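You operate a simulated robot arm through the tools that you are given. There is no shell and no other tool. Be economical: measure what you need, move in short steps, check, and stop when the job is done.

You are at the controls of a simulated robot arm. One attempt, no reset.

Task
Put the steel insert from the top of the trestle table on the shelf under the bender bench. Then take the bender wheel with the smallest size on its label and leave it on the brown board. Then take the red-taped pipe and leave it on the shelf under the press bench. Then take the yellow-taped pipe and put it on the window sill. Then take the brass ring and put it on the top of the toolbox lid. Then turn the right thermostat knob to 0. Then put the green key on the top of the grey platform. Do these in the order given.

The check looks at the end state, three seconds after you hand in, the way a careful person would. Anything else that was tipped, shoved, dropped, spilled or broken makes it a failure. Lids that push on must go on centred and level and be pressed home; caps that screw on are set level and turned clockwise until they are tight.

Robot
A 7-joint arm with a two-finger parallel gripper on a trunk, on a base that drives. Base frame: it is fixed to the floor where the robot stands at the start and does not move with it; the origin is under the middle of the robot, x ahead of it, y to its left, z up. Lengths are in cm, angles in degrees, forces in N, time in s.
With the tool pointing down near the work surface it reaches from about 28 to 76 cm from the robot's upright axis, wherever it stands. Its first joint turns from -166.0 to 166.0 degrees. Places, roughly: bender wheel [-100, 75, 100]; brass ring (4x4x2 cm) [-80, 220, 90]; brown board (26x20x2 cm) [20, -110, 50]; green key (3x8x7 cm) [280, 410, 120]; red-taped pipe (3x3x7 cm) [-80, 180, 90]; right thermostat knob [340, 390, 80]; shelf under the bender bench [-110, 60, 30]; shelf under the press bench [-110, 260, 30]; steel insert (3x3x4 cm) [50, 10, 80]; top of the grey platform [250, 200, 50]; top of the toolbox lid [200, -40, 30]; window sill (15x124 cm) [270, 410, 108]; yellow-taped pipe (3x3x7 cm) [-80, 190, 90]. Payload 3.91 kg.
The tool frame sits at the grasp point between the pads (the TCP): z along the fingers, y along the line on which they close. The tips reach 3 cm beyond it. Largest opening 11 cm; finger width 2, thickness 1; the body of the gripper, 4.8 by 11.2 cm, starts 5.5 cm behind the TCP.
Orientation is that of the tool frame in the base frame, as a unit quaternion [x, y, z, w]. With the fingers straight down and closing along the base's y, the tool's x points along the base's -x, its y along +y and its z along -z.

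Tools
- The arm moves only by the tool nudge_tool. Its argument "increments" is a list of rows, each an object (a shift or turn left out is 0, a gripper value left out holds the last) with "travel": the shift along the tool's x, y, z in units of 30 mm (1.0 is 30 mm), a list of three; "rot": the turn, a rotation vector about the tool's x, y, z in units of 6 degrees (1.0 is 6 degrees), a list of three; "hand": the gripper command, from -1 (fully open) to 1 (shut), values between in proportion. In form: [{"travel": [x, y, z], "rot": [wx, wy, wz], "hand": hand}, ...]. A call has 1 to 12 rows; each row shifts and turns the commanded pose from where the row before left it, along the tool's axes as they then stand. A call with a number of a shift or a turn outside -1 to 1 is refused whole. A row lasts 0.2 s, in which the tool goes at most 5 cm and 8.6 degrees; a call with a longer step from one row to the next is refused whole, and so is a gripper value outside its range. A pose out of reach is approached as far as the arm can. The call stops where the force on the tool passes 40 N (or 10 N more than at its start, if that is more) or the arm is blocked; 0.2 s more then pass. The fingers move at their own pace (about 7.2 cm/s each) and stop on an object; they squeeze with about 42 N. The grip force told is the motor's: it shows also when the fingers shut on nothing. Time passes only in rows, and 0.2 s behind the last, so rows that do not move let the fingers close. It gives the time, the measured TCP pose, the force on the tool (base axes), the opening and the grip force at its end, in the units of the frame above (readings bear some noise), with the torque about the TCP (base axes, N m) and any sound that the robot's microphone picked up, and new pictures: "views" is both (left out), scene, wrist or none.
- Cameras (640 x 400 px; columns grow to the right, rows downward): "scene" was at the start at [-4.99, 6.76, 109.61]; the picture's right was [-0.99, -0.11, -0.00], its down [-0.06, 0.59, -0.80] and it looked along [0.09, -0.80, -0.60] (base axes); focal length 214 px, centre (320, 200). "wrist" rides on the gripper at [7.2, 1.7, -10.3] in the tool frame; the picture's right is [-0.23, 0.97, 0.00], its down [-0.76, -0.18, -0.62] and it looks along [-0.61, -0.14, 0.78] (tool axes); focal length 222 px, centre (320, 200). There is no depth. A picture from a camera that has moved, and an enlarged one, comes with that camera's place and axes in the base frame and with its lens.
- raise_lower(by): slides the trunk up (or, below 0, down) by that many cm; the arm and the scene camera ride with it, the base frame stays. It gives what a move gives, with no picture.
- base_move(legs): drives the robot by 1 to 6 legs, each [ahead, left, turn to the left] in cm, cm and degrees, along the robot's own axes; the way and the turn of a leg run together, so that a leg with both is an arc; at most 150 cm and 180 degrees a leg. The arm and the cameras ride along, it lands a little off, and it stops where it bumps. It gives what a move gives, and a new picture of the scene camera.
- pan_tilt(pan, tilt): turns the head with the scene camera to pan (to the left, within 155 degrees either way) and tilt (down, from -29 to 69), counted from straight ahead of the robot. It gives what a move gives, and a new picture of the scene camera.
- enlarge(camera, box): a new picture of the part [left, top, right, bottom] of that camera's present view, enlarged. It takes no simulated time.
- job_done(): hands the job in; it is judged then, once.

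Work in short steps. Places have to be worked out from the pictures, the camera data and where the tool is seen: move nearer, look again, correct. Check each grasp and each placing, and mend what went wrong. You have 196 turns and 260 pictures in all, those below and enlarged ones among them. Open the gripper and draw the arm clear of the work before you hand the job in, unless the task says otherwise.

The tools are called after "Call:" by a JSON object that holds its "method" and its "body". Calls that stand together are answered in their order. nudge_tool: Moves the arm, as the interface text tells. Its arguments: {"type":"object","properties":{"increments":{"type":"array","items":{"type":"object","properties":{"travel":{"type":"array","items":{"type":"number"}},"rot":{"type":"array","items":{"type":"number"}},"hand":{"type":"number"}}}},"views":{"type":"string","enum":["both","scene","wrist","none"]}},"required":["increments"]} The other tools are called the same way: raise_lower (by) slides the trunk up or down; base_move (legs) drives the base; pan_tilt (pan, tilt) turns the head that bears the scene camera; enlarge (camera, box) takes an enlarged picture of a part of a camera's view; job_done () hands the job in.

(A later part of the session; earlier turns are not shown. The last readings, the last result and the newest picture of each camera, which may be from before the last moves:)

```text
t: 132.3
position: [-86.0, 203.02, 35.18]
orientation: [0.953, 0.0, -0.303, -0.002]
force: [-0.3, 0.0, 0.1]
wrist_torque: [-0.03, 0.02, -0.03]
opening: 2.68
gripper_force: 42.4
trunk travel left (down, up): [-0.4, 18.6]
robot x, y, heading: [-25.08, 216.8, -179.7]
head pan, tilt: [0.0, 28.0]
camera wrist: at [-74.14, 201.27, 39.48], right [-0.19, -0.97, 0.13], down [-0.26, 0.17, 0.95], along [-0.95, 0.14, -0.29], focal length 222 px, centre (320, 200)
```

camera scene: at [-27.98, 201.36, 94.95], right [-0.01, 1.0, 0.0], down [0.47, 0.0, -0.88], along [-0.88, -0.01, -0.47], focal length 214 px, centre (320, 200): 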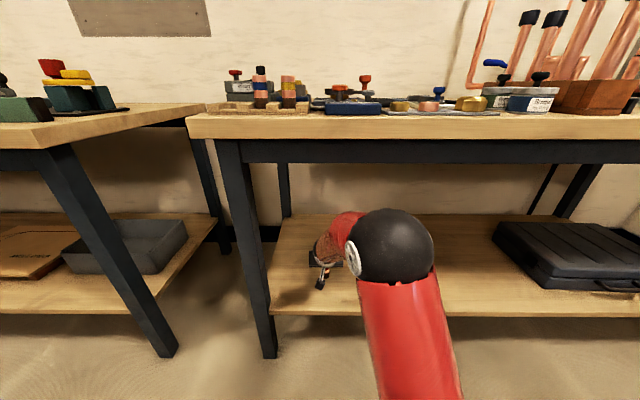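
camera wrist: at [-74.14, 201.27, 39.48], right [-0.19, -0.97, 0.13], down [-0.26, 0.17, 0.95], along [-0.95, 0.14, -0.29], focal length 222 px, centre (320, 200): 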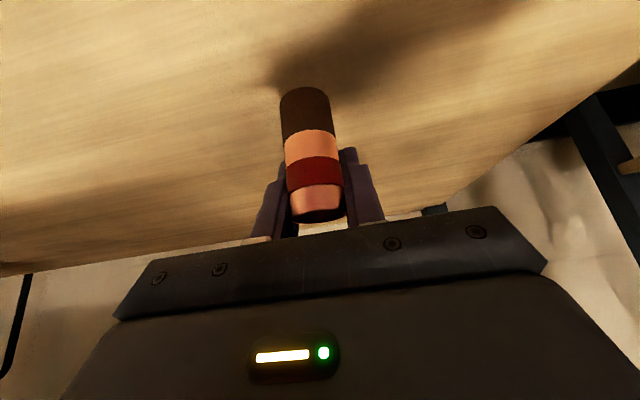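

Not yet touching, but the shadow is close. I continue down slowly.

Call:
{"method": "nudge_tool", "body": {"increments": [{"travel": [0.06, 0, 0.08]}, {"travel": [0.06, 0, 0.08]}, {"travel": [0.06, 0, 0.08]}, {"travel": [0.05, 0, 0.07]}, {}], "views": "wrist"}}

```text
t: 133.5
position: [-85.97, 202.91, 34.05]
orientation: [0.953, 0.002, -0.302, -0.002]
force: [0.1, -0.4, -0.7]
wrist_torque: [0.02, 0.02, 0.01]
opening: 2.66
gripper_force: 41.7
trunk travel left (down, up): [-0.4, 18.6]
robot x, y, heading: [-25.2, 217.03, -179.9]
head pan, tilt: [0.0, 28.0]
camera wrist: at [-74.14, 201.26, 38.29], right [-0.19, -0.97, 0.13], down [-0.26, 0.17, 0.95], along [-0.95, 0.14, -0.29], focal length 222 px, centre (320, 200)
```

wrist: 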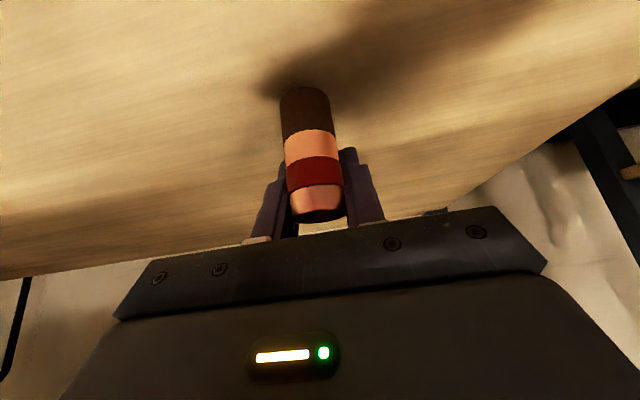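

Call:
{"method": "nudge_tool", "body": {"increments": [{"travel": [0.06, 0, 0.08]}, {"travel": [0.06, 0, 0.08]}, {"travel": [0.06, 0, 0.08]}, {}], "views": "wrist"}}

```text
t: 134.5
position: [-85.85, 203.04, 33.11]
orientation: [0.953, 0.001, -0.303, -0.002]
force: [0.3, 0.3, 0.0]
wrist_torque: [0.0, -0.01, -0.03]
opening: 2.64
gripper_force: 41.7
trunk travel left (down, up): [-0.4, 18.6]
robot x, y, heading: [-25.14, 216.58, -179.8]
head pan, tilt: [0.0, 28.0]
camera wrist: at [-74.1, 201.25, 37.45], right [-0.19, -0.97, 0.13], down [-0.26, 0.17, 0.95], along [-0.95, 0.14, -0.29], focal length 222 px, centre (320, 200)
```

wrist: 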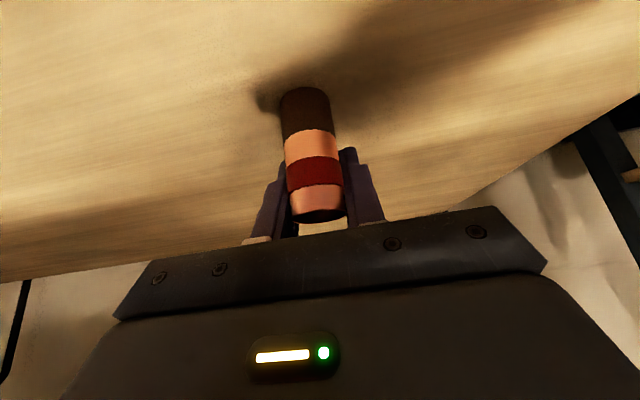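

Still free; I continue in 2–3 mm rows.

Call:
{"method": "nudge_tool", "body": {"increments": [{"travel": [0.05, 0, 0.07]}, {"travel": [0.05, 0, 0.07]}, {"travel": [0.05, 0, 0.07]}, {"travel": [0.05, 0, 0.07]}, {}], "views": "wrist"}}

```text
t: 135.7
position: [-85.98, 202.95, 32.29]
orientation: [0.952, 0.001, -0.305, -0.001]
force: [-8.5, 2.2, 25.3]
wrist_torque: [0.29, -0.07, -0.07]
opening: 2.62
gripper_force: 42.1
trunk travel left (down, up): [-0.4, 18.6]
robot x, y, heading: [-24.98, 216.78, -179.8]
head pan, tilt: [0.0, 28.0]
camera wrist: at [-74.15, 201.25, 36.52], right [-0.18, -0.97, 0.13], down [-0.26, 0.18, 0.95], along [-0.95, 0.14, -0.28], focal length 222 px, centre (320, 200)
```

wrist: 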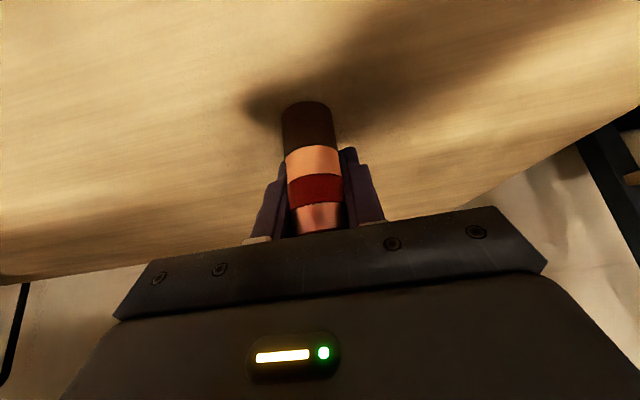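

Contact at z≈32.4. I ease up slightly, open and withdraw.

Call:
{"method": "nudge_tool", "body": {"increments": [{"travel": [-0.05, 0, -0.07]}, {}, {"hand": 0.1}, {"hand": 0.1}, {"hand": 0.1}, {"travel": [0, 0, -0.5]}, {"travel": [0, 0, -0.7]}, {"travel": [0, 0, -1]}, {"travel": [0, 0, -1]}, {"travel": [0, 0, -1]}, {}]}}

```text
t: 138.1
position: [-78.58, 203.04, 42.6]
orientation: [0.953, 0.0, -0.303, -0.002]
force: [0.5, -0.1, 0.0]
wrist_torque: [0.01, 0.02, 0.0]
opening: 4.97
gripper_force: 0.1
trunk travel left (down, up): [-0.4, 18.6]
robot x, y, heading: [-25.13, 216.54, -179.6]
head pan, tilt: [0.0, 28.0]
camera scene: at [-27.97, 201.36, 94.95], right [-0.01, 1.0, 0.0], down [0.47, 0.0, -0.88], along [-0.88, -0.01, -0.47], focal length 214 px, centre (320, 200)
camera wrist: at [-66.78, 201.33, 46.92], right [-0.19, -0.97, 0.13], down [-0.26, 0.17, 0.95], along [-0.95, 0.14, -0.29], focal length 222 px, centre (320, 200)
```

scene: 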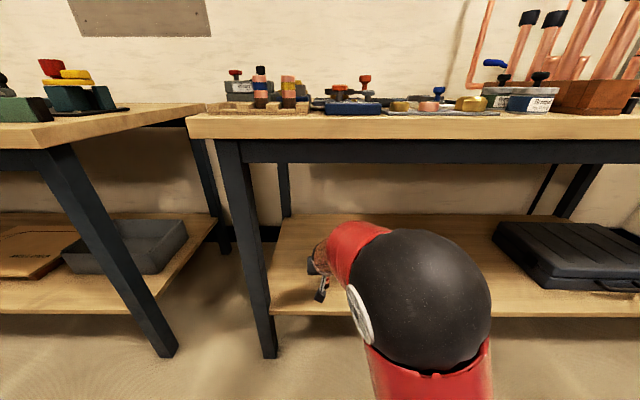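
wrist: 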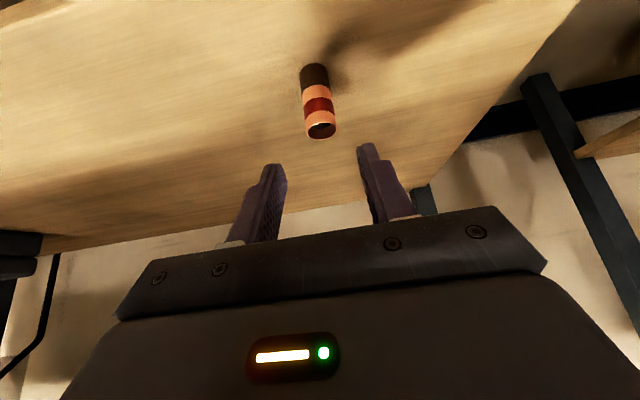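

Red stub stands on the shelf. I back out, raise, and line up with the yellow stub (y ≈ 195.2).

Call:
{"method": "base_move", "body": {"legs": [[-29, 7.8, 0]]}}

Call:
{"method": "raise_lower", "body": {"by": 18}}

Call:
{"method": "nudge_tool", "body": {"increments": [{"travel": [-0.59, 0, -0.81]}, {"travel": [-0.59, 0, -0.81]}, {"travel": [-0.59, 0, -0.81]}, {"travel": [-0.59, 0, -0.81]}, {"travel": [-0.59, 0, -0.81]}, {"travel": [-0.59, 0, -0.81]}, {"travel": [-0.59, 0, -0.81]}, {"travel": [-0.59, 0, -0.81]}, {"travel": [-0.59, 0, -0.81]}, {"travel": [-0.59, 0, -0.81]}, {"travel": [-0.59, 0, -0.81]}, {"travel": [-0.59, 0, -0.81]}], "views": "none"}}

Call:
{"method": "nudge_tool", "body": {"increments": [{"travel": [-0.59, 0, -0.81]}, {"travel": [-0.59, 0, -0.81]}, {"travel": [-0.3, 0, -0.41]}, {"travel": [0.4, 0, -0.3]}], "views": "none"}}

Call:
{"method": "base_move", "body": {"legs": [[27, 0, 0]]}}

```text
t: 140.2
position: [-49.57, 195.28, 42.7]
orientation: [0.953, 0.0, -0.303, -0.002]
force: [0.0, 0.8, -0.3]
wrist_torque: [-0.02, 0.03, 0.03]
opening: 4.97
gripper_force: 0.1
trunk travel left (down, up): [-0.4, 18.6]
robot x, y, heading: [4.02, 208.95, -179.5]
head pan, tilt: [0.0, 28.0]
camera scene: at [1.03, 193.63, 94.95], right [-0.01, 1.0, 0.0], down [0.47, 0.0, -0.88], along [-0.88, -0.01, -0.47], focal length 214 px, centre (320, 200)
```

scene: 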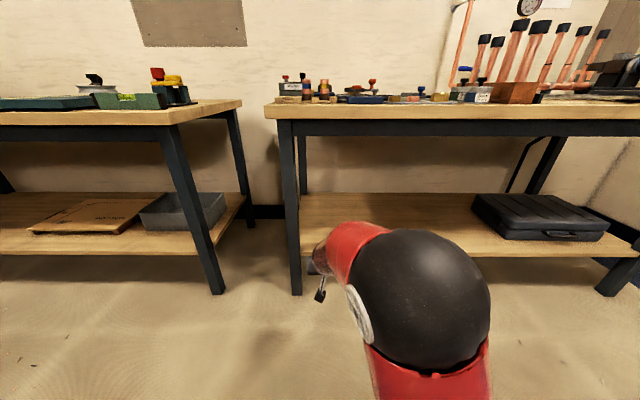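

```text
t: 142.2
position: [-49.58, 195.33, 60.49]
orientation: [0.953, 0.0, -0.303, -0.002]
force: [0.1, 0.3, -0.3]
wrist_torque: [0.03, -0.01, -0.02]
opening: 4.93
gripper_force: 0.0
trunk travel left (down, up): [-18.4, 0.6]
robot x, y, heading: [4.24, 209.23, -179.9]
head pan, tilt: [0.0, 28.0]
```

```text
t: 144.8
position: [-50.16, 195.26, 96.7]
orientation: [0.953, 0.0, -0.304, -0.002]
force: [-0.6, 0.5, -0.1]
wrist_torque: [-0.02, 0.0, 0.02]
opening: 4.93
gripper_force: 0.0
trunk travel left (down, up): [-18.4, 0.6]
robot x, y, heading: [4.18, 209.18, -179.6]
head pan, tilt: [0.0, 28.0]
```

```text
t: 145.8
position: [-48.67, 195.18, 104.25]
orientation: [0.953, 0.001, -0.302, -0.002]
force: [-1.2, -0.1, -0.2]
wrist_torque: [0.03, -0.04, 0.0]
opening: 4.94
gripper_force: 0.0
trunk travel left (down, up): [-18.4, 0.6]
robot x, y, heading: [3.92, 209.17, -179.6]
head pan, tilt: [0.0, 28.0]
```

```text
t: 147.7
position: [-75.43, 194.96, 104.21]
orientation: [0.953, 0.001, -0.303, -0.002]
force: [-0.6, -0.8, -0.3]
wrist_torque: [-0.01, 0.03, 0.0]
opening: 4.93
gripper_force: 0.1
trunk travel left (down, up): [-18.4, 0.6]
robot x, y, heading: [-23.06, 208.61, -179.5]
head pan, tilt: [0.0, 28.0]
camera scene: at [-25.74, 193.46, 112.95], right [-0.01, 1.0, 0.0], down [0.47, 0.0, -0.88], along [-0.88, -0.01, -0.47], focal length 214 px, centre (320, 200)
```

scene: 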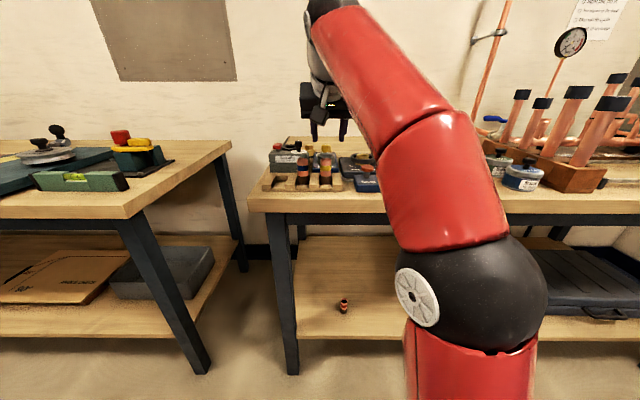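

I move over the yellow stub and check with the wrist camera.

Call:
{"method": "nudge_tool", "body": {"increments": [{"travel": [-0.54, -0.02, 0.4]}, {"travel": [-0.54, -0.02, 0.4]}, {"travel": [0.4, 0, 0.55]}, {}], "views": "wrist"}}

Call:
{"method": "enlarge", "body": {"camera": "wrist", "box": [200, 60, 440, 210]}}

```text
t: 148.7
position: [-79.45, 195.09, 102.11]
orientation: [0.953, 0.0, -0.304, -0.001]
force: [0.0, 0.0, 1.3]
wrist_torque: [-0.02, -0.01, 0.01]
opening: 4.92
gripper_force: 0.0
trunk travel left (down, up): [-18.4, 0.6]
robot x, y, heading: [-22.75, 209.06, -179.5]
head pan, tilt: [0.0, 28.0]
camera wrist: at [-67.6, 193.37, 106.43], right [-0.19, -0.97, 0.13], down [-0.26, 0.17, 0.95], along [-0.95, 0.14, -0.29], focal length 222 px, centre (320, 200)
```

wrist: 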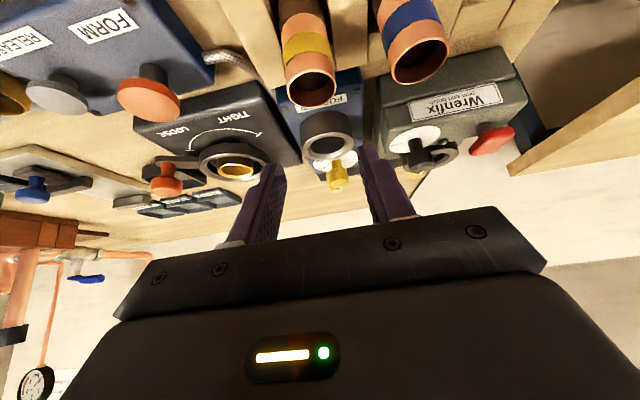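

```text
2.67 times, centred on (320, 135) of wrist
camera zoom: at [-67.6, 193.37, 106.43], right [-0.19, -0.97, 0.13], down [-0.26, 0.17, 0.95], along [-0.95, 0.14, -0.29], focal length 592 px, centre (320, 373)
```

zoom: 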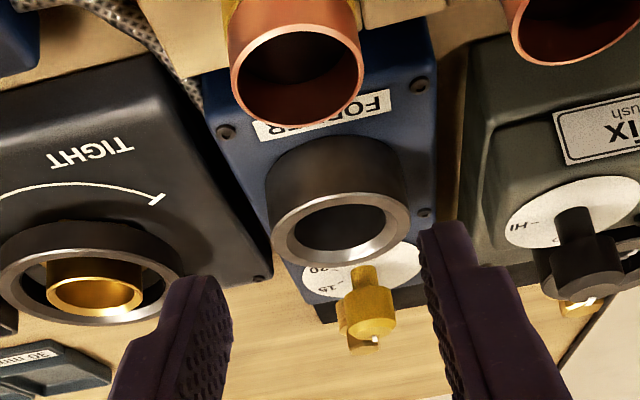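

Aligned to about 3 mm; I correct y slightly and descend to z≈95.5, then close.

Call:
{"method": "nudge_tool", "body": {"increments": [{"travel": [0.32, 0.04, 0.44]}, {"travel": [0.32, 0.03, 0.44]}, {"travel": [0.32, 0.03, 0.44]}, {"travel": [0.32, 0, 0.44]}, {}], "views": "wrist"}}

```text
t: 149.9
position: [-79.24, 194.98, 95.52]
orientation: [0.953, 0.001, -0.303, -0.001]
force: [1.0, -0.5, 0.4]
wrist_torque: [0.02, 0.0, 0.0]
opening: 4.94
gripper_force: 0.1
trunk travel left (down, up): [-18.4, 0.6]
robot x, y, heading: [-22.48, 208.42, -179.4]
head pan, tilt: [0.0, 28.0]
camera wrist: at [-67.49, 193.13, 99.88], right [-0.19, -0.97, 0.13], down [-0.26, 0.17, 0.95], along [-0.95, 0.14, -0.29], focal length 222 px, centre (320, 200)
```

wrist: 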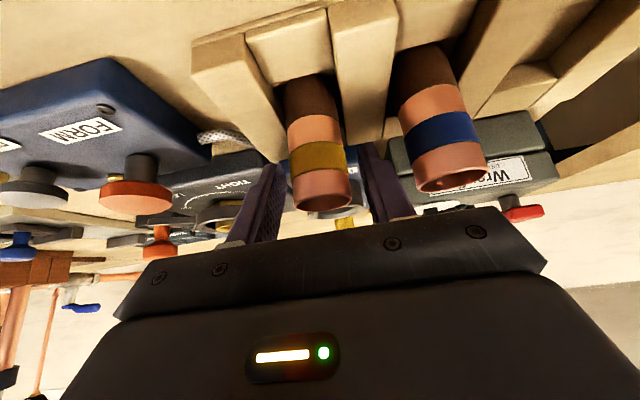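

Yellow stub is between the pads with no contact force. I close and lift.

Call:
{"method": "nudge_tool", "body": {"increments": [{"hand": 1}, {"hand": 1}, {"hand": 1}, {"hand": 1}, {"travel": [-0.2, 0, -0.27]}, {"travel": [-0.4, 0, -0.55]}, {"travel": [-0.4, 0, -0.55]}, {"travel": [-0.4, 0, -0.55]}, {}]}}

```text
t: 151.9
position: [-79.52, 194.64, 102.74]
orientation: [0.953, 0.001, -0.302, -0.002]
force: [0.8, 0.4, -1.1]
wrist_torque: [-0.01, 0.02, -0.01]
opening: 2.7
gripper_force: 42.3
trunk travel left (down, up): [-18.4, 0.6]
robot x, y, heading: [-22.95, 208.56, -179.6]
head pan, tilt: [0.0, 28.0]
camera scene: at [-25.74, 193.46, 112.95], right [-0.01, 1.0, 0.0], down [0.47, 0.0, -0.88], along [-0.88, -0.01, -0.47], focal length 214 px, centre (320, 200)
camera wrist: at [-67.61, 193.07, 107.1], right [-0.19, -0.97, 0.13], down [-0.26, 0.17, 0.95], along [-0.95, 0.14, -0.29], focal length 222 px, centre (320, 200)
```

scene: 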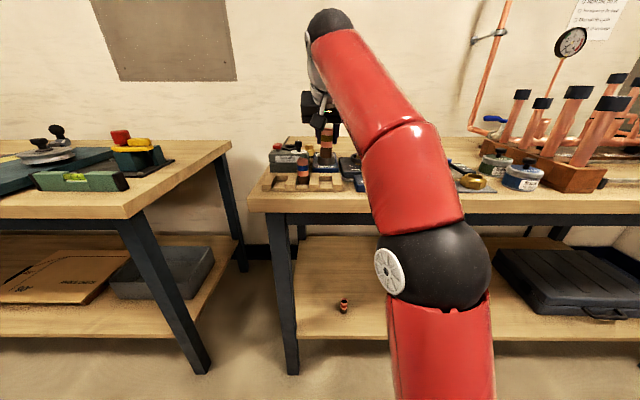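
wrist: 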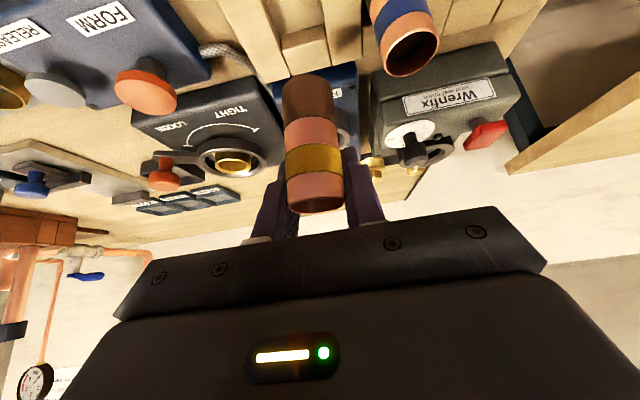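

Yellow stub held. I back away, retract, and turn toward +y to view the way to the window sill.

Call:
{"method": "base_move", "body": {"legs": [[-35, 0, 0]]}}

Call:
{"method": "nudge_tool", "body": {"increments": [{"travel": [0.81, 0, -0.59]}, {"travel": [0.81, 0, -0.59]}, {"travel": [0.81, 0, -0.59]}, {"travel": [0.81, 0, -0.59]}, {"travel": [0.81, 0, -0.59]}], "views": "none"}}

Call:
{"method": "base_move", "body": {"legs": [[0, 0, -90]]}}

Call:
{"method": "pan_tilt", "body": {"pan": -50, "tilt": 20}}

```text
t: 154.2
position: [-44.44, 194.97, 102.68]
orientation: [0.953, 0.002, -0.304, -0.002]
force: [-0.4, -0.3, -1.1]
wrist_torque: [-0.01, -0.03, 0.05]
opening: 2.63
gripper_force: 42.0
trunk travel left (down, up): [-18.4, 0.6]
robot x, y, heading: [12.62, 209.16, -179.5]
head pan, tilt: [0.0, 28.0]
camera scene: at [9.23, 193.72, 112.95], right [-0.01, 1.0, 0.0], down [0.47, 0.0, -0.88], along [-0.88, -0.01, -0.47], focal length 214 px, centre (320, 200)
```

scene: 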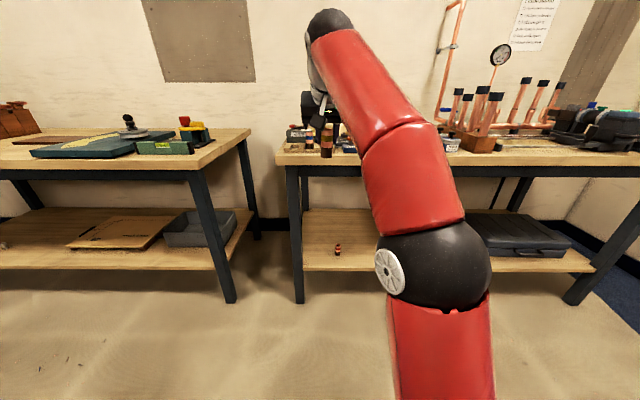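

```text
t: 155.4
position: [-29.52, 194.9, 102.97]
orientation: [0.953, 0.001, -0.302, -0.001]
force: [-0.4, -0.3, -0.7]
wrist_torque: [-0.01, -0.07, 0.02]
opening: 2.65
gripper_force: 42.1
trunk travel left (down, up): [-18.4, 0.6]
robot x, y, heading: [12.34, 209.21, -179.4]
head pan, tilt: [0.0, 28.0]
```

```text
t: 159.6
position: [-1.73, 250.87, 102.91]
orientation: [-0.672, 0.675, 0.213, 0.217]
force: [1.1, 0.2, -1.1]
wrist_torque: [0.01, 0.02, -0.02]
opening: 2.67
gripper_force: 42.0
trunk travel left (down, up): [-18.4, 0.6]
robot x, y, heading: [12.26, 209.15, 90.0]
head pan, tilt: [0.0, 28.0]
camera scene: at [-3.16, 212.24, 112.95], right [1.0, 0.0, 0.0], down [0.0, -0.47, -0.88], along [0.0, 0.88, -0.47], focal length 214 px, centre (320, 200)
```

scene: 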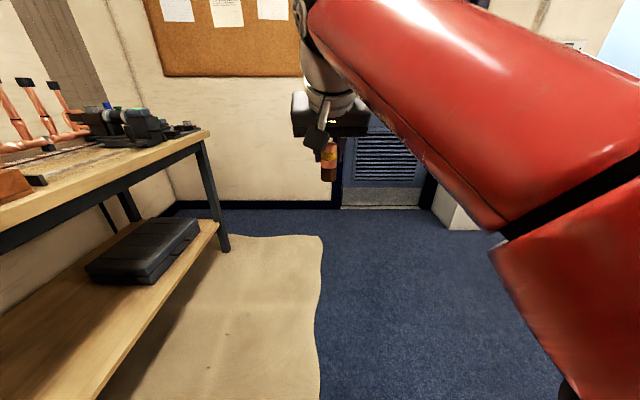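

```text
t: 160.8
position: [-1.69, 250.88, 103.03]
orientation: [-0.673, 0.675, 0.212, 0.217]
force: [0.2, -0.1, -0.4]
wrist_torque: [0.02, -0.03, 0.01]
opening: 2.66
gripper_force: 42.1
trunk travel left (down, up): [-18.4, 0.6]
robot x, y, heading: [12.1, 209.25, 90.2]
head pan, tilt: [-50.0, 20.0]
camera scene: at [3.98, 209.12, 114.24], right [0.64, -0.76, 0.0], down [-0.26, -0.22, -0.94], along [0.72, 0.61, -0.34], focal length 214 px, centre (320, 200)
```

scene: 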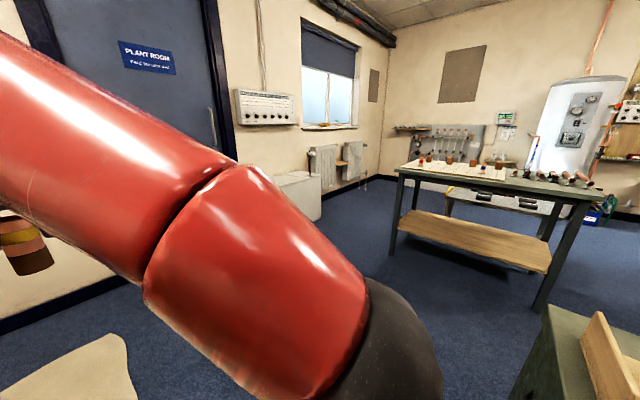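

The window sill is on the y≈417 wall. I drive up to y≈345 and then right along the wall, looking before coming near.

Call:
{"method": "base_move", "body": {"legs": [[130, 0, 0], [0, -120, 0]]}}

Call:
{"method": "pan_tilt", "body": {"pan": -50, "tilt": 20}}

```text
t: 172.9
position: [116.96, 381.14, 102.96]
orientation: [-0.673, 0.674, 0.213, 0.216]
force: [-0.3, -0.8, -0.6]
wrist_torque: [-0.03, -0.01, -0.02]
opening: 2.64
gripper_force: 41.8
trunk travel left (down, up): [-18.4, 0.6]
robot x, y, heading: [130.92, 339.7, 90.0]
head pan, tilt: [-50.0, 20.0]
camera scene: at [122.69, 339.46, 114.24], right [0.64, -0.76, 0.0], down [-0.26, -0.22, -0.94], along [0.72, 0.61, -0.34], focal length 214 px, centre (320, 200)
```

scene: 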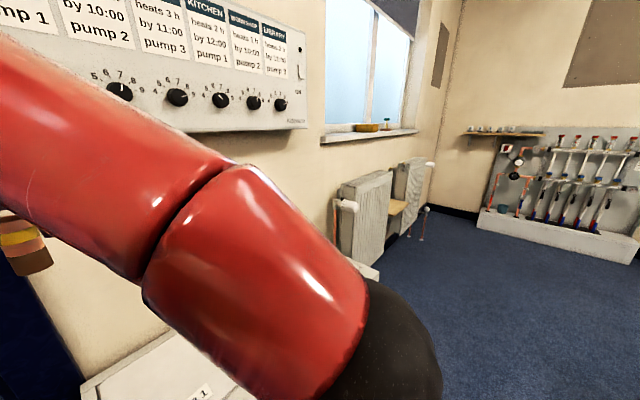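

```text
t: 173.6
position: [117.06, 381.16, 102.97]
orientation: [-0.673, 0.675, 0.213, 0.215]
force: [-0.1, -1.2, -0.2]
wrist_torque: [0.03, 0.01, -0.02]
opening: 2.65
gripper_force: 42.4
trunk travel left (down, up): [-18.4, 0.6]
robot x, y, heading: [130.69, 339.36, 90.1]
head pan, tilt: [-50.0, 20.0]
camera scene: at [122.69, 339.46, 114.24], right [0.64, -0.76, 0.0], down [-0.26, -0.22, -0.94], along [0.72, 0.61, -0.34], focal length 214 px, centre (320, 200)
```

scene: 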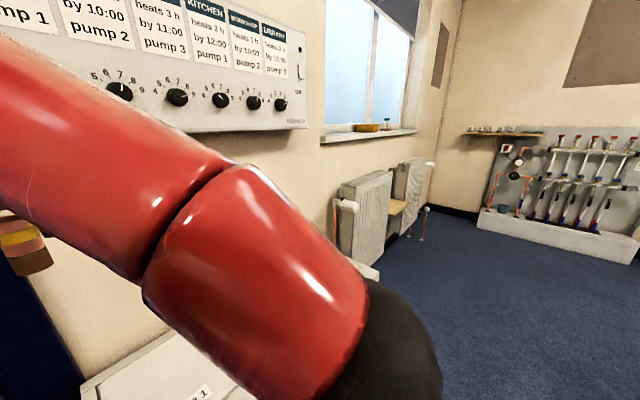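

I enlarge the sill area to see what stands on it.

Call:
{"method": "enlarge", "body": {"camera": "scene", "box": [310, 90, 450, 250]}}

```text
2.50 times, centred on (380, 170) of scene
camera zoom: at [122.69, 339.46, 114.24], right [0.64, -0.76, 0.0], down [-0.26, -0.22, -0.94], along [0.72, 0.61, -0.34], focal length 536 px, centre (170, 275)
```

zoom: 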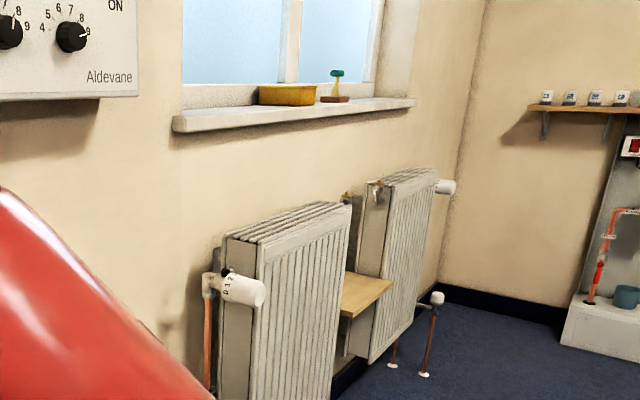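

The sill's left part (x ≈ 200–235) is free; tray and key stand to the right. I drive right so the tool faces x ≈ 218 and look.

Call:
{"method": "base_move", "body": {"legs": [[0, -101, 0]]}}

Call:
{"method": "pan_tilt", "body": {"pan": 0, "tilt": 20}}

```text
t: 178.8
position: [217.57, 381.52, 102.98]
orientation: [0.675, -0.673, -0.213, -0.216]
force: [-0.6, 0.4, -0.8]
wrist_torque: [0.02, 0.0, 0.06]
opening: 2.63
gripper_force: 42.0
trunk travel left (down, up): [-18.4, 0.6]
robot x, y, heading: [231.63, 340.0, 90.4]
head pan, tilt: [-50.0, 20.0]
camera scene: at [223.56, 339.93, 114.24], right [0.65, -0.76, 0.0], down [-0.26, -0.22, -0.94], along [0.71, 0.61, -0.34], focal length 214 px, centre (320, 200)
```

scene: 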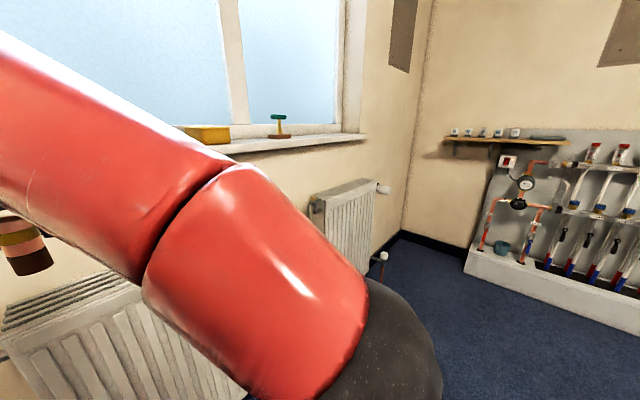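

```text
t: 179.9
position: [217.62, 381.6, 102.97]
orientation: [0.675, -0.673, -0.213, -0.216]
force: [-0.2, 0.2, 0.4]
wrist_torque: [0.02, 0.01, 0.0]
opening: 2.64
gripper_force: 42.4
trunk travel left (down, up): [-18.4, 0.6]
robot x, y, heading: [231.87, 340.2, 90.5]
head pan, tilt: [0.0, 20.0]
camera scene: at [216.4, 343.2, 114.24], right [1.0, 0.01, 0.0], down [0.0, -0.34, -0.94], along [-0.01, 0.94, -0.34], focal length 214 px, centre (320, 200)
```

scene: 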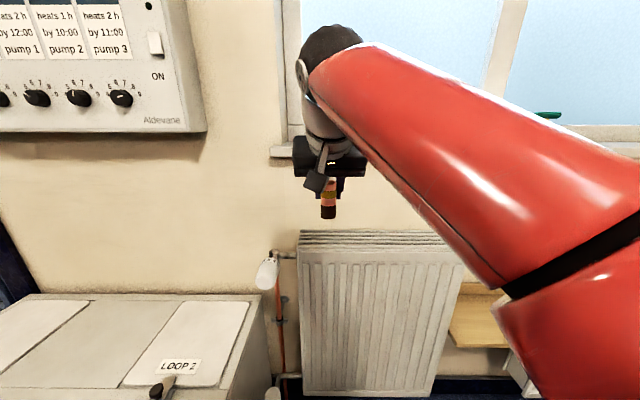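

I raise the tool to z≈118 before approaching the sill.

Call:
{"method": "nudge_tool", "body": {"increments": [{"travel": [-0.59, 0, -0.81]}, {"travel": [-0.59, 0, -0.81]}, {"travel": [-0.59, 0, -0.81]}, {"travel": [-0.59, 0, -0.81]}, {"travel": [-0.59, 0, -0.81]}, {}]}}

```text
t: 181.3
position: [217.62, 381.52, 112.93]
orientation: [0.675, -0.673, -0.213, -0.216]
force: [0.3, 1.3, 0.1]
wrist_torque: [0.04, 0.0, -0.02]
opening: 2.67
gripper_force: 41.7
out of reach, approached as far as the arm can: row 4, 5
trunk travel left (down, up): [-18.4, 0.6]
robot x, y, heading: [231.55, 340.09, 90.4]
head pan, tilt: [0.0, 20.0]
camera scene: at [216.4, 343.19, 114.24], right [1.0, 0.01, 0.0], down [0.0, -0.34, -0.94], along [-0.01, 0.94, -0.34], focal length 214 px, centre (320, 200)
camera wrist: at [215.89, 369.67, 117.3], right [-0.97, 0.18, 0.13], down [0.17, 0.26, 0.95], along [0.14, 0.95, -0.29], focal length 222 px, centre (320, 200)
```

scene: 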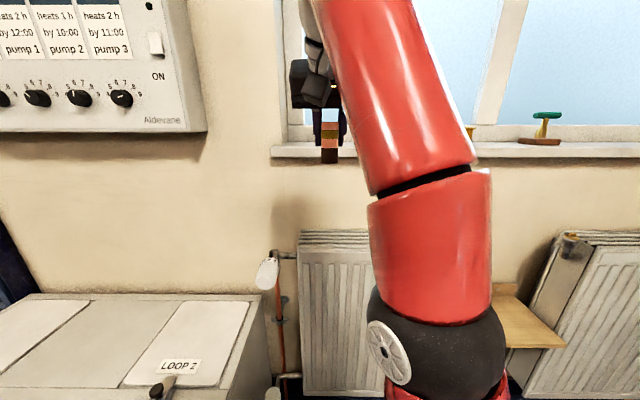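
wrist: 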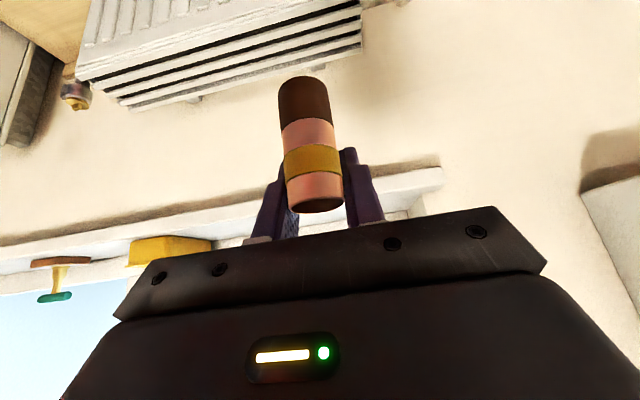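

The pitched grasp can't get high enough for the sill, so I need to regrasp the stub with the tool nearer horizontal. I look behind at the green bench for a free flat spot.

Call:
{"method": "pan_tilt", "body": {"pan": -140, "tilt": 25}}

```text
t: 183.6
position: [217.53, 381.61, 113.04]
orientation: [0.675, -0.672, -0.214, -0.216]
force: [0.6, 0.0, -0.3]
wrist_torque: [0.0, 0.01, 0.0]
opening: 2.64
gripper_force: 42.1
trunk travel left (down, up): [-18.4, 0.6]
robot x, y, heading: [231.69, 339.71, 90.4]
head pan, tilt: [-140.0, 25.0]
camera scene: at [222.46, 326.88, 113.43], right [-0.76, -0.65, 0.0], down [-0.27, 0.32, -0.91], along [0.59, -0.69, -0.42], focal length 214 px, centre (320, 200)
```

scene: 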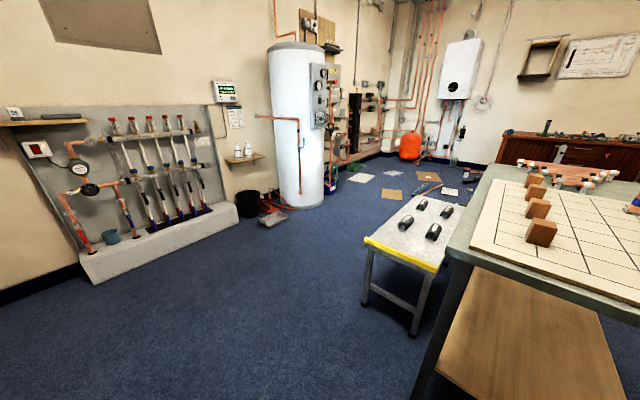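

The grey platform (top ≈ 50) is free near its end, so I'll use it for the regrasp. I drive round to its +x side, facing -x.

Call:
{"method": "base_move", "body": {"legs": [[0, -85, 0], [0, 0, 90], [0, 98, 0]]}}

Call:
{"method": "pan_tilt", "body": {"pan": 0, "tilt": 35}}

```text
t: 196.7
position: [275.95, 227.85, 113.01]
orientation: [0.953, 0.001, -0.302, -0.001]
force: [-0.1, 0.4, 0.0]
wrist_torque: [-0.04, -0.02, 0.0]
opening: 2.66
gripper_force: 42.4
trunk travel left (down, up): [-18.4, 0.6]
robot x, y, heading: [317.6, 241.64, -179.5]
head pan, tilt: [-140.0, 25.0]
camera scene: at [330.79, 232.57, 113.43], right [0.65, -0.76, 0.0], down [-0.32, -0.27, -0.91], along [0.69, 0.59, -0.42], focal length 214 px, centre (320, 200)
```

scene: 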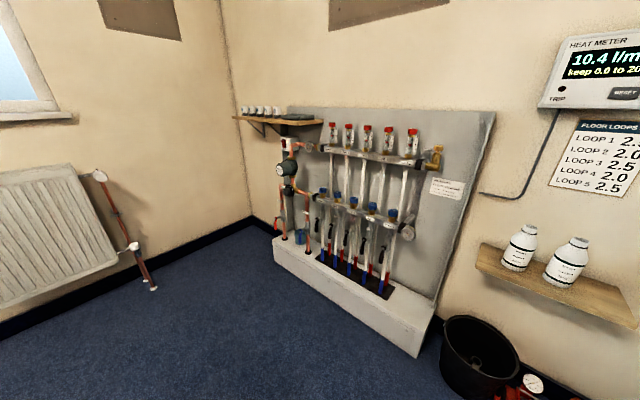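

```text
t: 198.9
position: [276.06, 227.91, 113.02]
orientation: [0.953, 0.001, -0.304, -0.001]
force: [0.0, -0.3, -0.7]
wrist_torque: [0.0, 0.04, 0.03]
opening: 2.65
gripper_force: 42.4
trunk travel left (down, up): [-18.4, 0.6]
robot x, y, heading: [317.9, 241.72, -179.8]
head pan, tilt: [0.0, 35.0]
camera scene: at [314.97, 226.53, 111.86], right [-0.01, 1.0, 0.0], down [0.57, 0.0, -0.82], along [-0.82, -0.01, -0.57], focal length 214 px, centre (320, 200)
```

scene: 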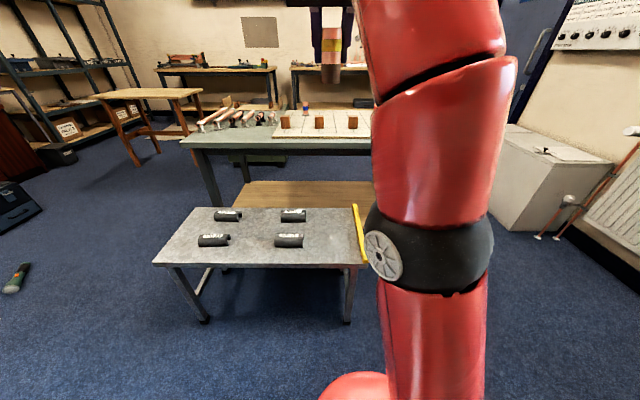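

Platform's free spot near its yellow-striped end: about (257, 230). I lower trunk and arm in front of it, then move in.

Call:
{"method": "raise_lower", "body": {"by": -18}}

Call:
{"method": "nudge_tool", "body": {"increments": [{"travel": [0.59, 0, 0.81]}, {"travel": [0.59, 0, 0.81]}, {"travel": [0.59, 0, 0.81]}, {"travel": [0.59, 0, 0.81]}, {"travel": [0.59, 0, 0.81]}, {"travel": [0.59, 0, 0.81]}, {"travel": [0.59, 0, 0.81]}, {"travel": [0.59, 0, 0.81]}, {"travel": [0.59, 0, 0.81]}, {"travel": [0.59, 0, 0.81]}], "views": "none"}}

Call:
{"method": "nudge_tool", "body": {"increments": [{"travel": [-0.81, -0.11, 0.59]}, {"travel": [-0.81, -0.11, 0.59]}, {"travel": [-0.81, -0.11, 0.59]}, {"travel": [-0.81, -0.11, 0.59]}, {"travel": [-0.81, -0.11, 0.59]}, {"travel": [-0.81, -0.11, 0.59]}, {"travel": [0.3, 0, 0.41]}, {}]}}

```text
t: 200.9
position: [276.05, 227.89, 94.98]
orientation: [0.953, 0.002, -0.303, 0.0]
force: [-1.0, 0.7, 0.0]
wrist_torque: [0.02, 0.02, -0.01]
opening: 2.66
gripper_force: 42.1
trunk travel left (down, up): [-0.4, 18.6]
robot x, y, heading: [317.46, 242.03, -179.5]
head pan, tilt: [0.0, 35.0]
```

```text
t: 203.1
position: [276.18, 227.96, 64.84]
orientation: [0.952, 0.001, -0.305, -0.001]
force: [-0.6, 1.2, -0.5]
wrist_torque: [-0.01, -0.04, 0.03]
opening: 2.65
gripper_force: 41.5
trunk travel left (down, up): [-0.4, 18.6]
robot x, y, heading: [317.6, 241.76, -179.3]
head pan, tilt: [0.0, 35.0]
```

```text
t: 204.9
position: [258.35, 229.86, 63.26]
orientation: [0.953, 0.002, -0.303, -0.001]
force: [0.7, -0.6, -0.2]
wrist_torque: [-0.02, 0.03, 0.02]
opening: 2.66
gripper_force: 41.9
trunk travel left (down, up): [-0.4, 18.6]
robot x, y, heading: [317.55, 241.8, -179.7]
head pan, tilt: [0.0, 35.0]
camera scene: at [314.97, 226.53, 93.86], right [-0.01, 1.0, 0.0], down [0.57, 0.0, -0.82], along [-0.82, -0.01, -0.57], focal length 214 px, centre (320, 200)
camera wrist: at [270.15, 228.16, 67.48], right [-0.18, -0.97, 0.13], down [-0.26, 0.17, 0.95], along [-0.95, 0.14, -0.29], focal length 222 px, centre (320, 200)
```

scene: 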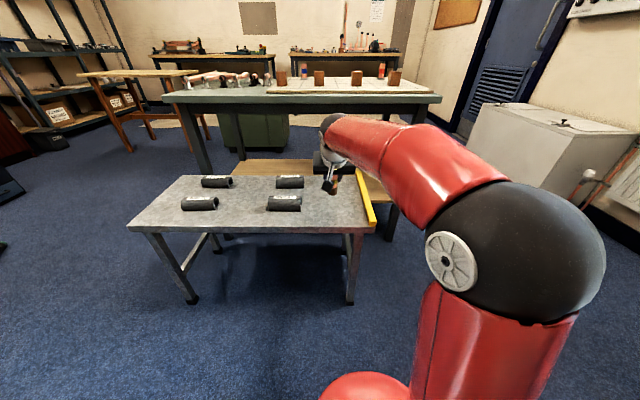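
wrist: 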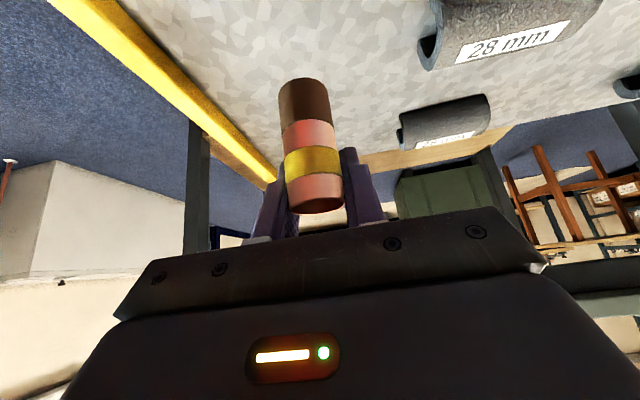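

Over the free spot. I descend 5 cm, then gently until contact.

Call:
{"method": "nudge_tool", "body": {"increments": [{"travel": [0.4, 0, 0.55]}, {"travel": [0.4, 0, 0.55]}, {"travel": [0.18, 0, 0.25]}, {"travel": [0.06, 0, 0.08]}, {"travel": [0.06, 0, 0.08]}, {"travel": [0.06, 0, 0.08]}, {"travel": [0.04, 0, 0.055]}, {}]}}

```text
t: 206.7
position: [258.33, 229.91, 57.06]
orientation: [0.953, 0.001, -0.303, -0.001]
force: [-0.4, 0.1, -0.4]
wrist_torque: [0.02, -0.02, 0.05]
opening: 2.64
gripper_force: 41.6
trunk travel left (down, up): [-0.4, 18.6]
robot x, y, heading: [317.94, 241.69, -179.8]
head pan, tilt: [0.0, 35.0]
camera scene: at [314.97, 226.53, 93.86], right [-0.01, 1.0, 0.0], down [0.57, 0.0, -0.82], along [-0.82, -0.01, -0.57], focal length 214 px, centre (320, 200)
camera wrist: at [270.22, 228.22, 61.4], right [-0.18, -0.97, 0.13], down [-0.26, 0.17, 0.95], along [-0.95, 0.14, -0.29], focal length 222 px, centre (320, 200)
```

scene: 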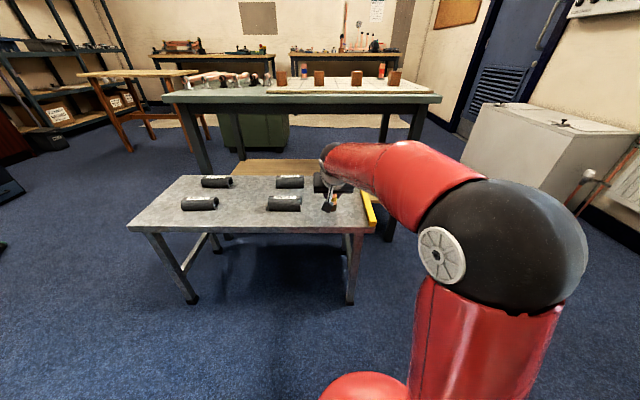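
wrist: 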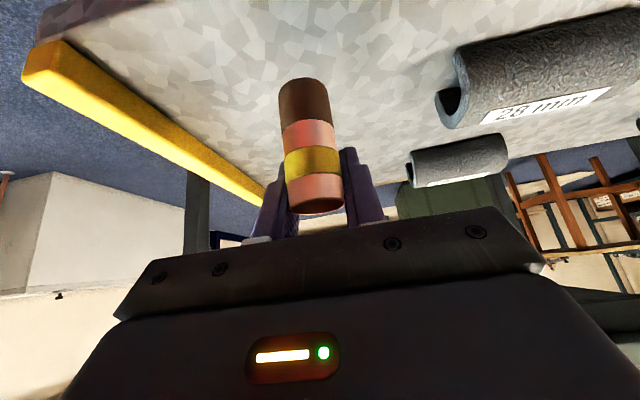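

Not in contact yet. I continue down in 2 mm rows.

Call:
{"method": "nudge_tool", "body": {"increments": [{"travel": [0.05, 0, 0.07]}, {"travel": [0.05, 0, 0.07]}, {"travel": [0.05, 0, 0.07]}, {"travel": [0.05, 0, 0.07]}, {"travel": [0.05, 0, 0.07]}, {}], "views": "wrist"}}

```text
t: 208.1
position: [258.42, 229.93, 55.72]
orientation: [0.953, 0.002, -0.303, -0.001]
force: [0.1, 0.2, -0.5]
wrist_torque: [0.0, 0.03, 0.04]
opening: 2.65
gripper_force: 42.0
trunk travel left (down, up): [-0.4, 18.6]
robot x, y, heading: [317.56, 242.06, -179.6]
head pan, tilt: [0.0, 35.0]
camera wrist: at [270.24, 228.2, 60.06], right [-0.18, -0.97, 0.13], down [-0.26, 0.17, 0.95], along [-0.95, 0.14, -0.29], focal length 222 px, centre (320, 200)
```

wrist: 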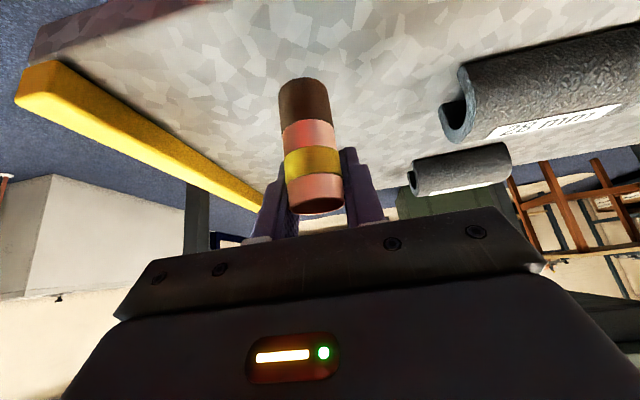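

Platform is lower than thought (≈46). I continue in steps.

Call:
{"method": "nudge_tool", "body": {"increments": [{"travel": [0.1, 0, 0.135]}, {"travel": [0.1, 0, 0.135]}, {"travel": [0.06, 0, 0.08]}, {"travel": [0.05, 0, 0.07]}, {"travel": [0.05, 0, 0.07]}, {"travel": [0.05, 0, 0.07]}, {}], "views": "wrist"}}

```text
t: 209.7
position: [258.38, 229.91, 53.78]
orientation: [0.953, 0.001, -0.303, -0.001]
force: [0.5, 0.2, -0.5]
wrist_torque: [0.01, 0.03, -0.05]
opening: 2.63
gripper_force: 42.2
trunk travel left (down, up): [-0.4, 18.6]
robot x, y, heading: [317.81, 241.59, -179.6]
head pan, tilt: [0.0, 35.0]
camera wrist: at [270.26, 228.21, 58.0], right [-0.18, -0.97, 0.13], down [-0.26, 0.17, 0.95], along [-0.95, 0.14, -0.29], focal length 222 px, centre (320, 200)
```

wrist: 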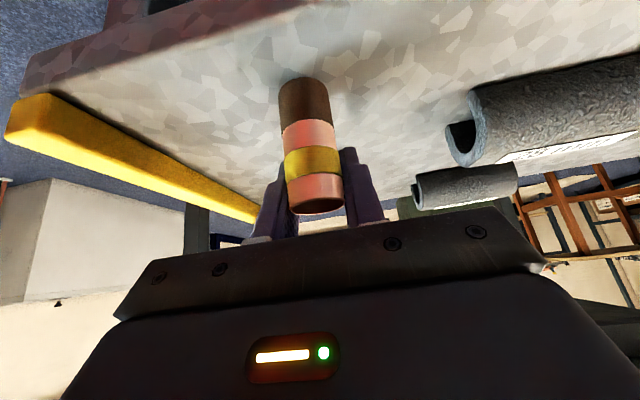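

Call:
{"method": "nudge_tool", "body": {"increments": [{"travel": [0.05, 0, 0.07]}, {"travel": [0.05, 0, 0.07]}, {"travel": [0.05, 0, 0.07]}, {"travel": [0.05, 0, 0.07]}, {"travel": [0.05, 0, 0.07]}, {"travel": [0.04, 0, 0.055]}, {"travel": [0.04, 0, 0.055]}, {}], "views": "wrist"}}

```text
t: 211.5
position: [258.52, 229.87, 52.21]
orientation: [0.952, 0.001, -0.305, -0.001]
force: [-3.3, -2.8, 26.9]
wrist_torque: [-0.26, -0.25, -0.08]
opening: 2.65
gripper_force: 41.8
trunk travel left (down, up): [-0.4, 18.6]
robot x, y, heading: [317.76, 241.72, -179.5]
head pan, tilt: [0.0, 35.0]
camera wrist: at [270.29, 228.24, 56.47], right [-0.18, -0.97, 0.13], down [-0.26, 0.18, 0.95], along [-0.95, 0.14, -0.28], focal length 222 px, centre (320, 200)
```

wrist: 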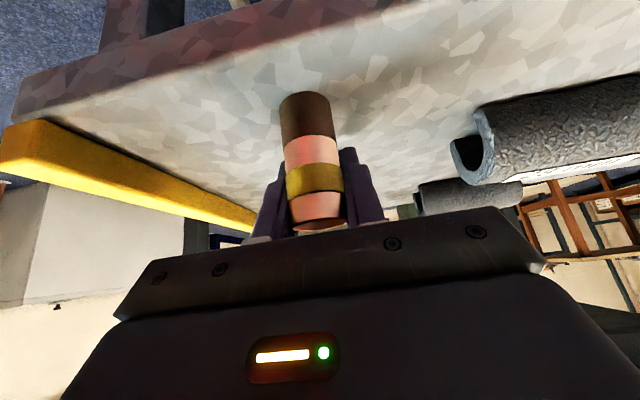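

The stub rests on the platform (top ≈ 45.8). I open, pitch the tool to 66°, drop 1 cm, and regrasp.

Call:
{"method": "nudge_tool", "body": {"increments": [{"hand": 0.1}, {"hand": 0.1}, {"rot": [0, -1, 0]}, {"rot": [0, -1, 0]}, {"rot": [0, -1, 0]}, {"rot": [0, -1, 0]}, {"rot": [0, -1, 0]}, {"travel": [0.2, 0, 0.09]}, {}]}}

```text
t: 213.5
position: [258.5, 229.84, 51.36]
orientation: [0.842, 0.002, -0.54, -0.001]
force: [0.3, 0.8, -1.0]
wrist_torque: [0.05, 0.01, 0.0]
opening: 4.96
gripper_force: 0.0
trunk travel left (down, up): [-0.4, 18.6]
robot x, y, heading: [317.21, 242.12, -179.5]
head pan, tilt: [0.0, 35.0]
camera scene: at [314.97, 226.53, 93.86], right [-0.01, 1.0, 0.0], down [0.57, 0.0, -0.82], along [-0.82, -0.01, -0.57], focal length 214 px, centre (320, 200)
camera wrist: at [270.85, 228.27, 49.14], right [-0.09, -0.97, 0.2], down [0.25, 0.17, 0.95], along [-0.96, 0.14, 0.23], focal length 222 px, centre (320, 200)
```

scene: 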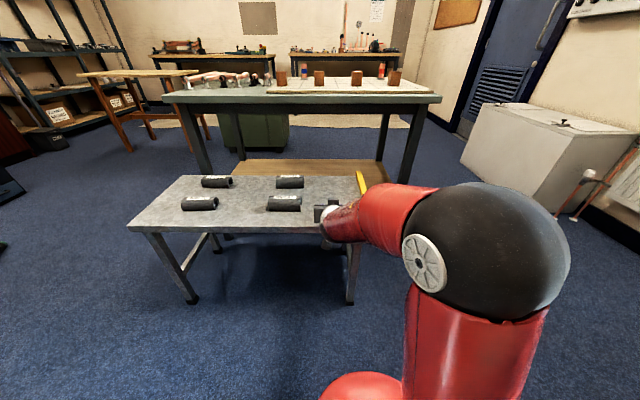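
wrist: 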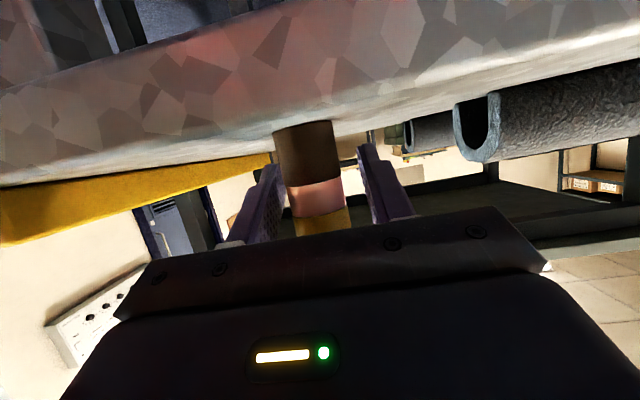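

Stub is between the pads. I close and lift 8 cm.

Call:
{"method": "nudge_tool", "body": {"increments": [{"hand": 1}, {"hand": 1}, {"hand": 1}, {"hand": 1}, {"travel": [-0.3, 0, -0.14]}, {"travel": [-0.9, 0, -0.42]}, {"travel": [-0.9, 0, -0.42]}, {"travel": [-0.9, 0, -0.42]}, {}]}}

```text
t: 215.5
position: [258.51, 229.93, 61.36]
orientation: [0.842, 0.001, -0.54, -0.001]
force: [0.5, -1.0, 0.0]
wrist_torque: [0.0, -0.01, -0.02]
opening: 2.64
gripper_force: 41.7
trunk travel left (down, up): [-0.4, 18.6]
robot x, y, heading: [317.49, 241.73, -179.5]
head pan, tilt: [0.0, 35.0]
camera scene: at [314.97, 226.53, 93.86], right [-0.01, 1.0, 0.0], down [0.57, 0.0, -0.82], along [-0.82, -0.01, -0.57], focal length 214 px, centre (320, 200)
camera wrist: at [270.86, 228.3, 59.11], right [-0.09, -0.97, 0.2], down [0.25, 0.18, 0.95], along [-0.96, 0.14, 0.23], focal length 222 px, centre (320, 200)
```

scene: 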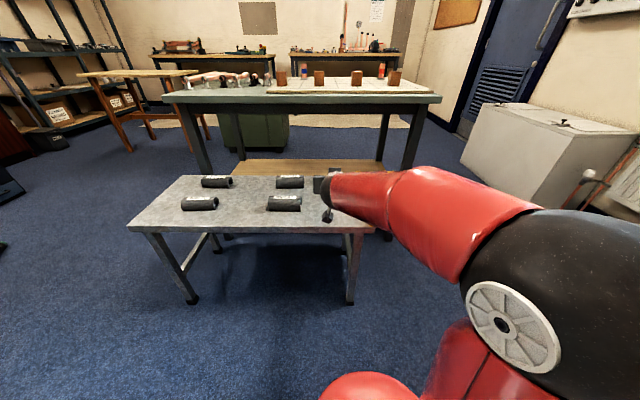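
wrist: 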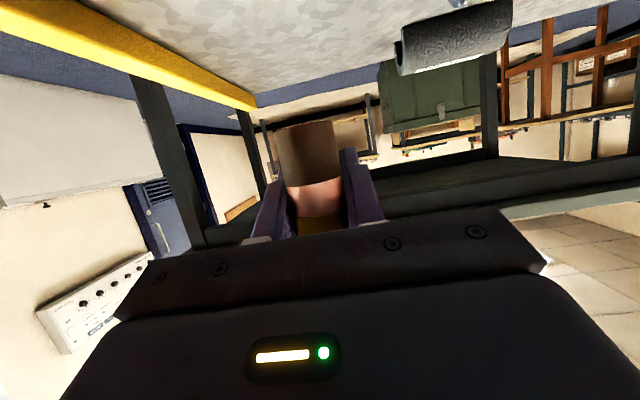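

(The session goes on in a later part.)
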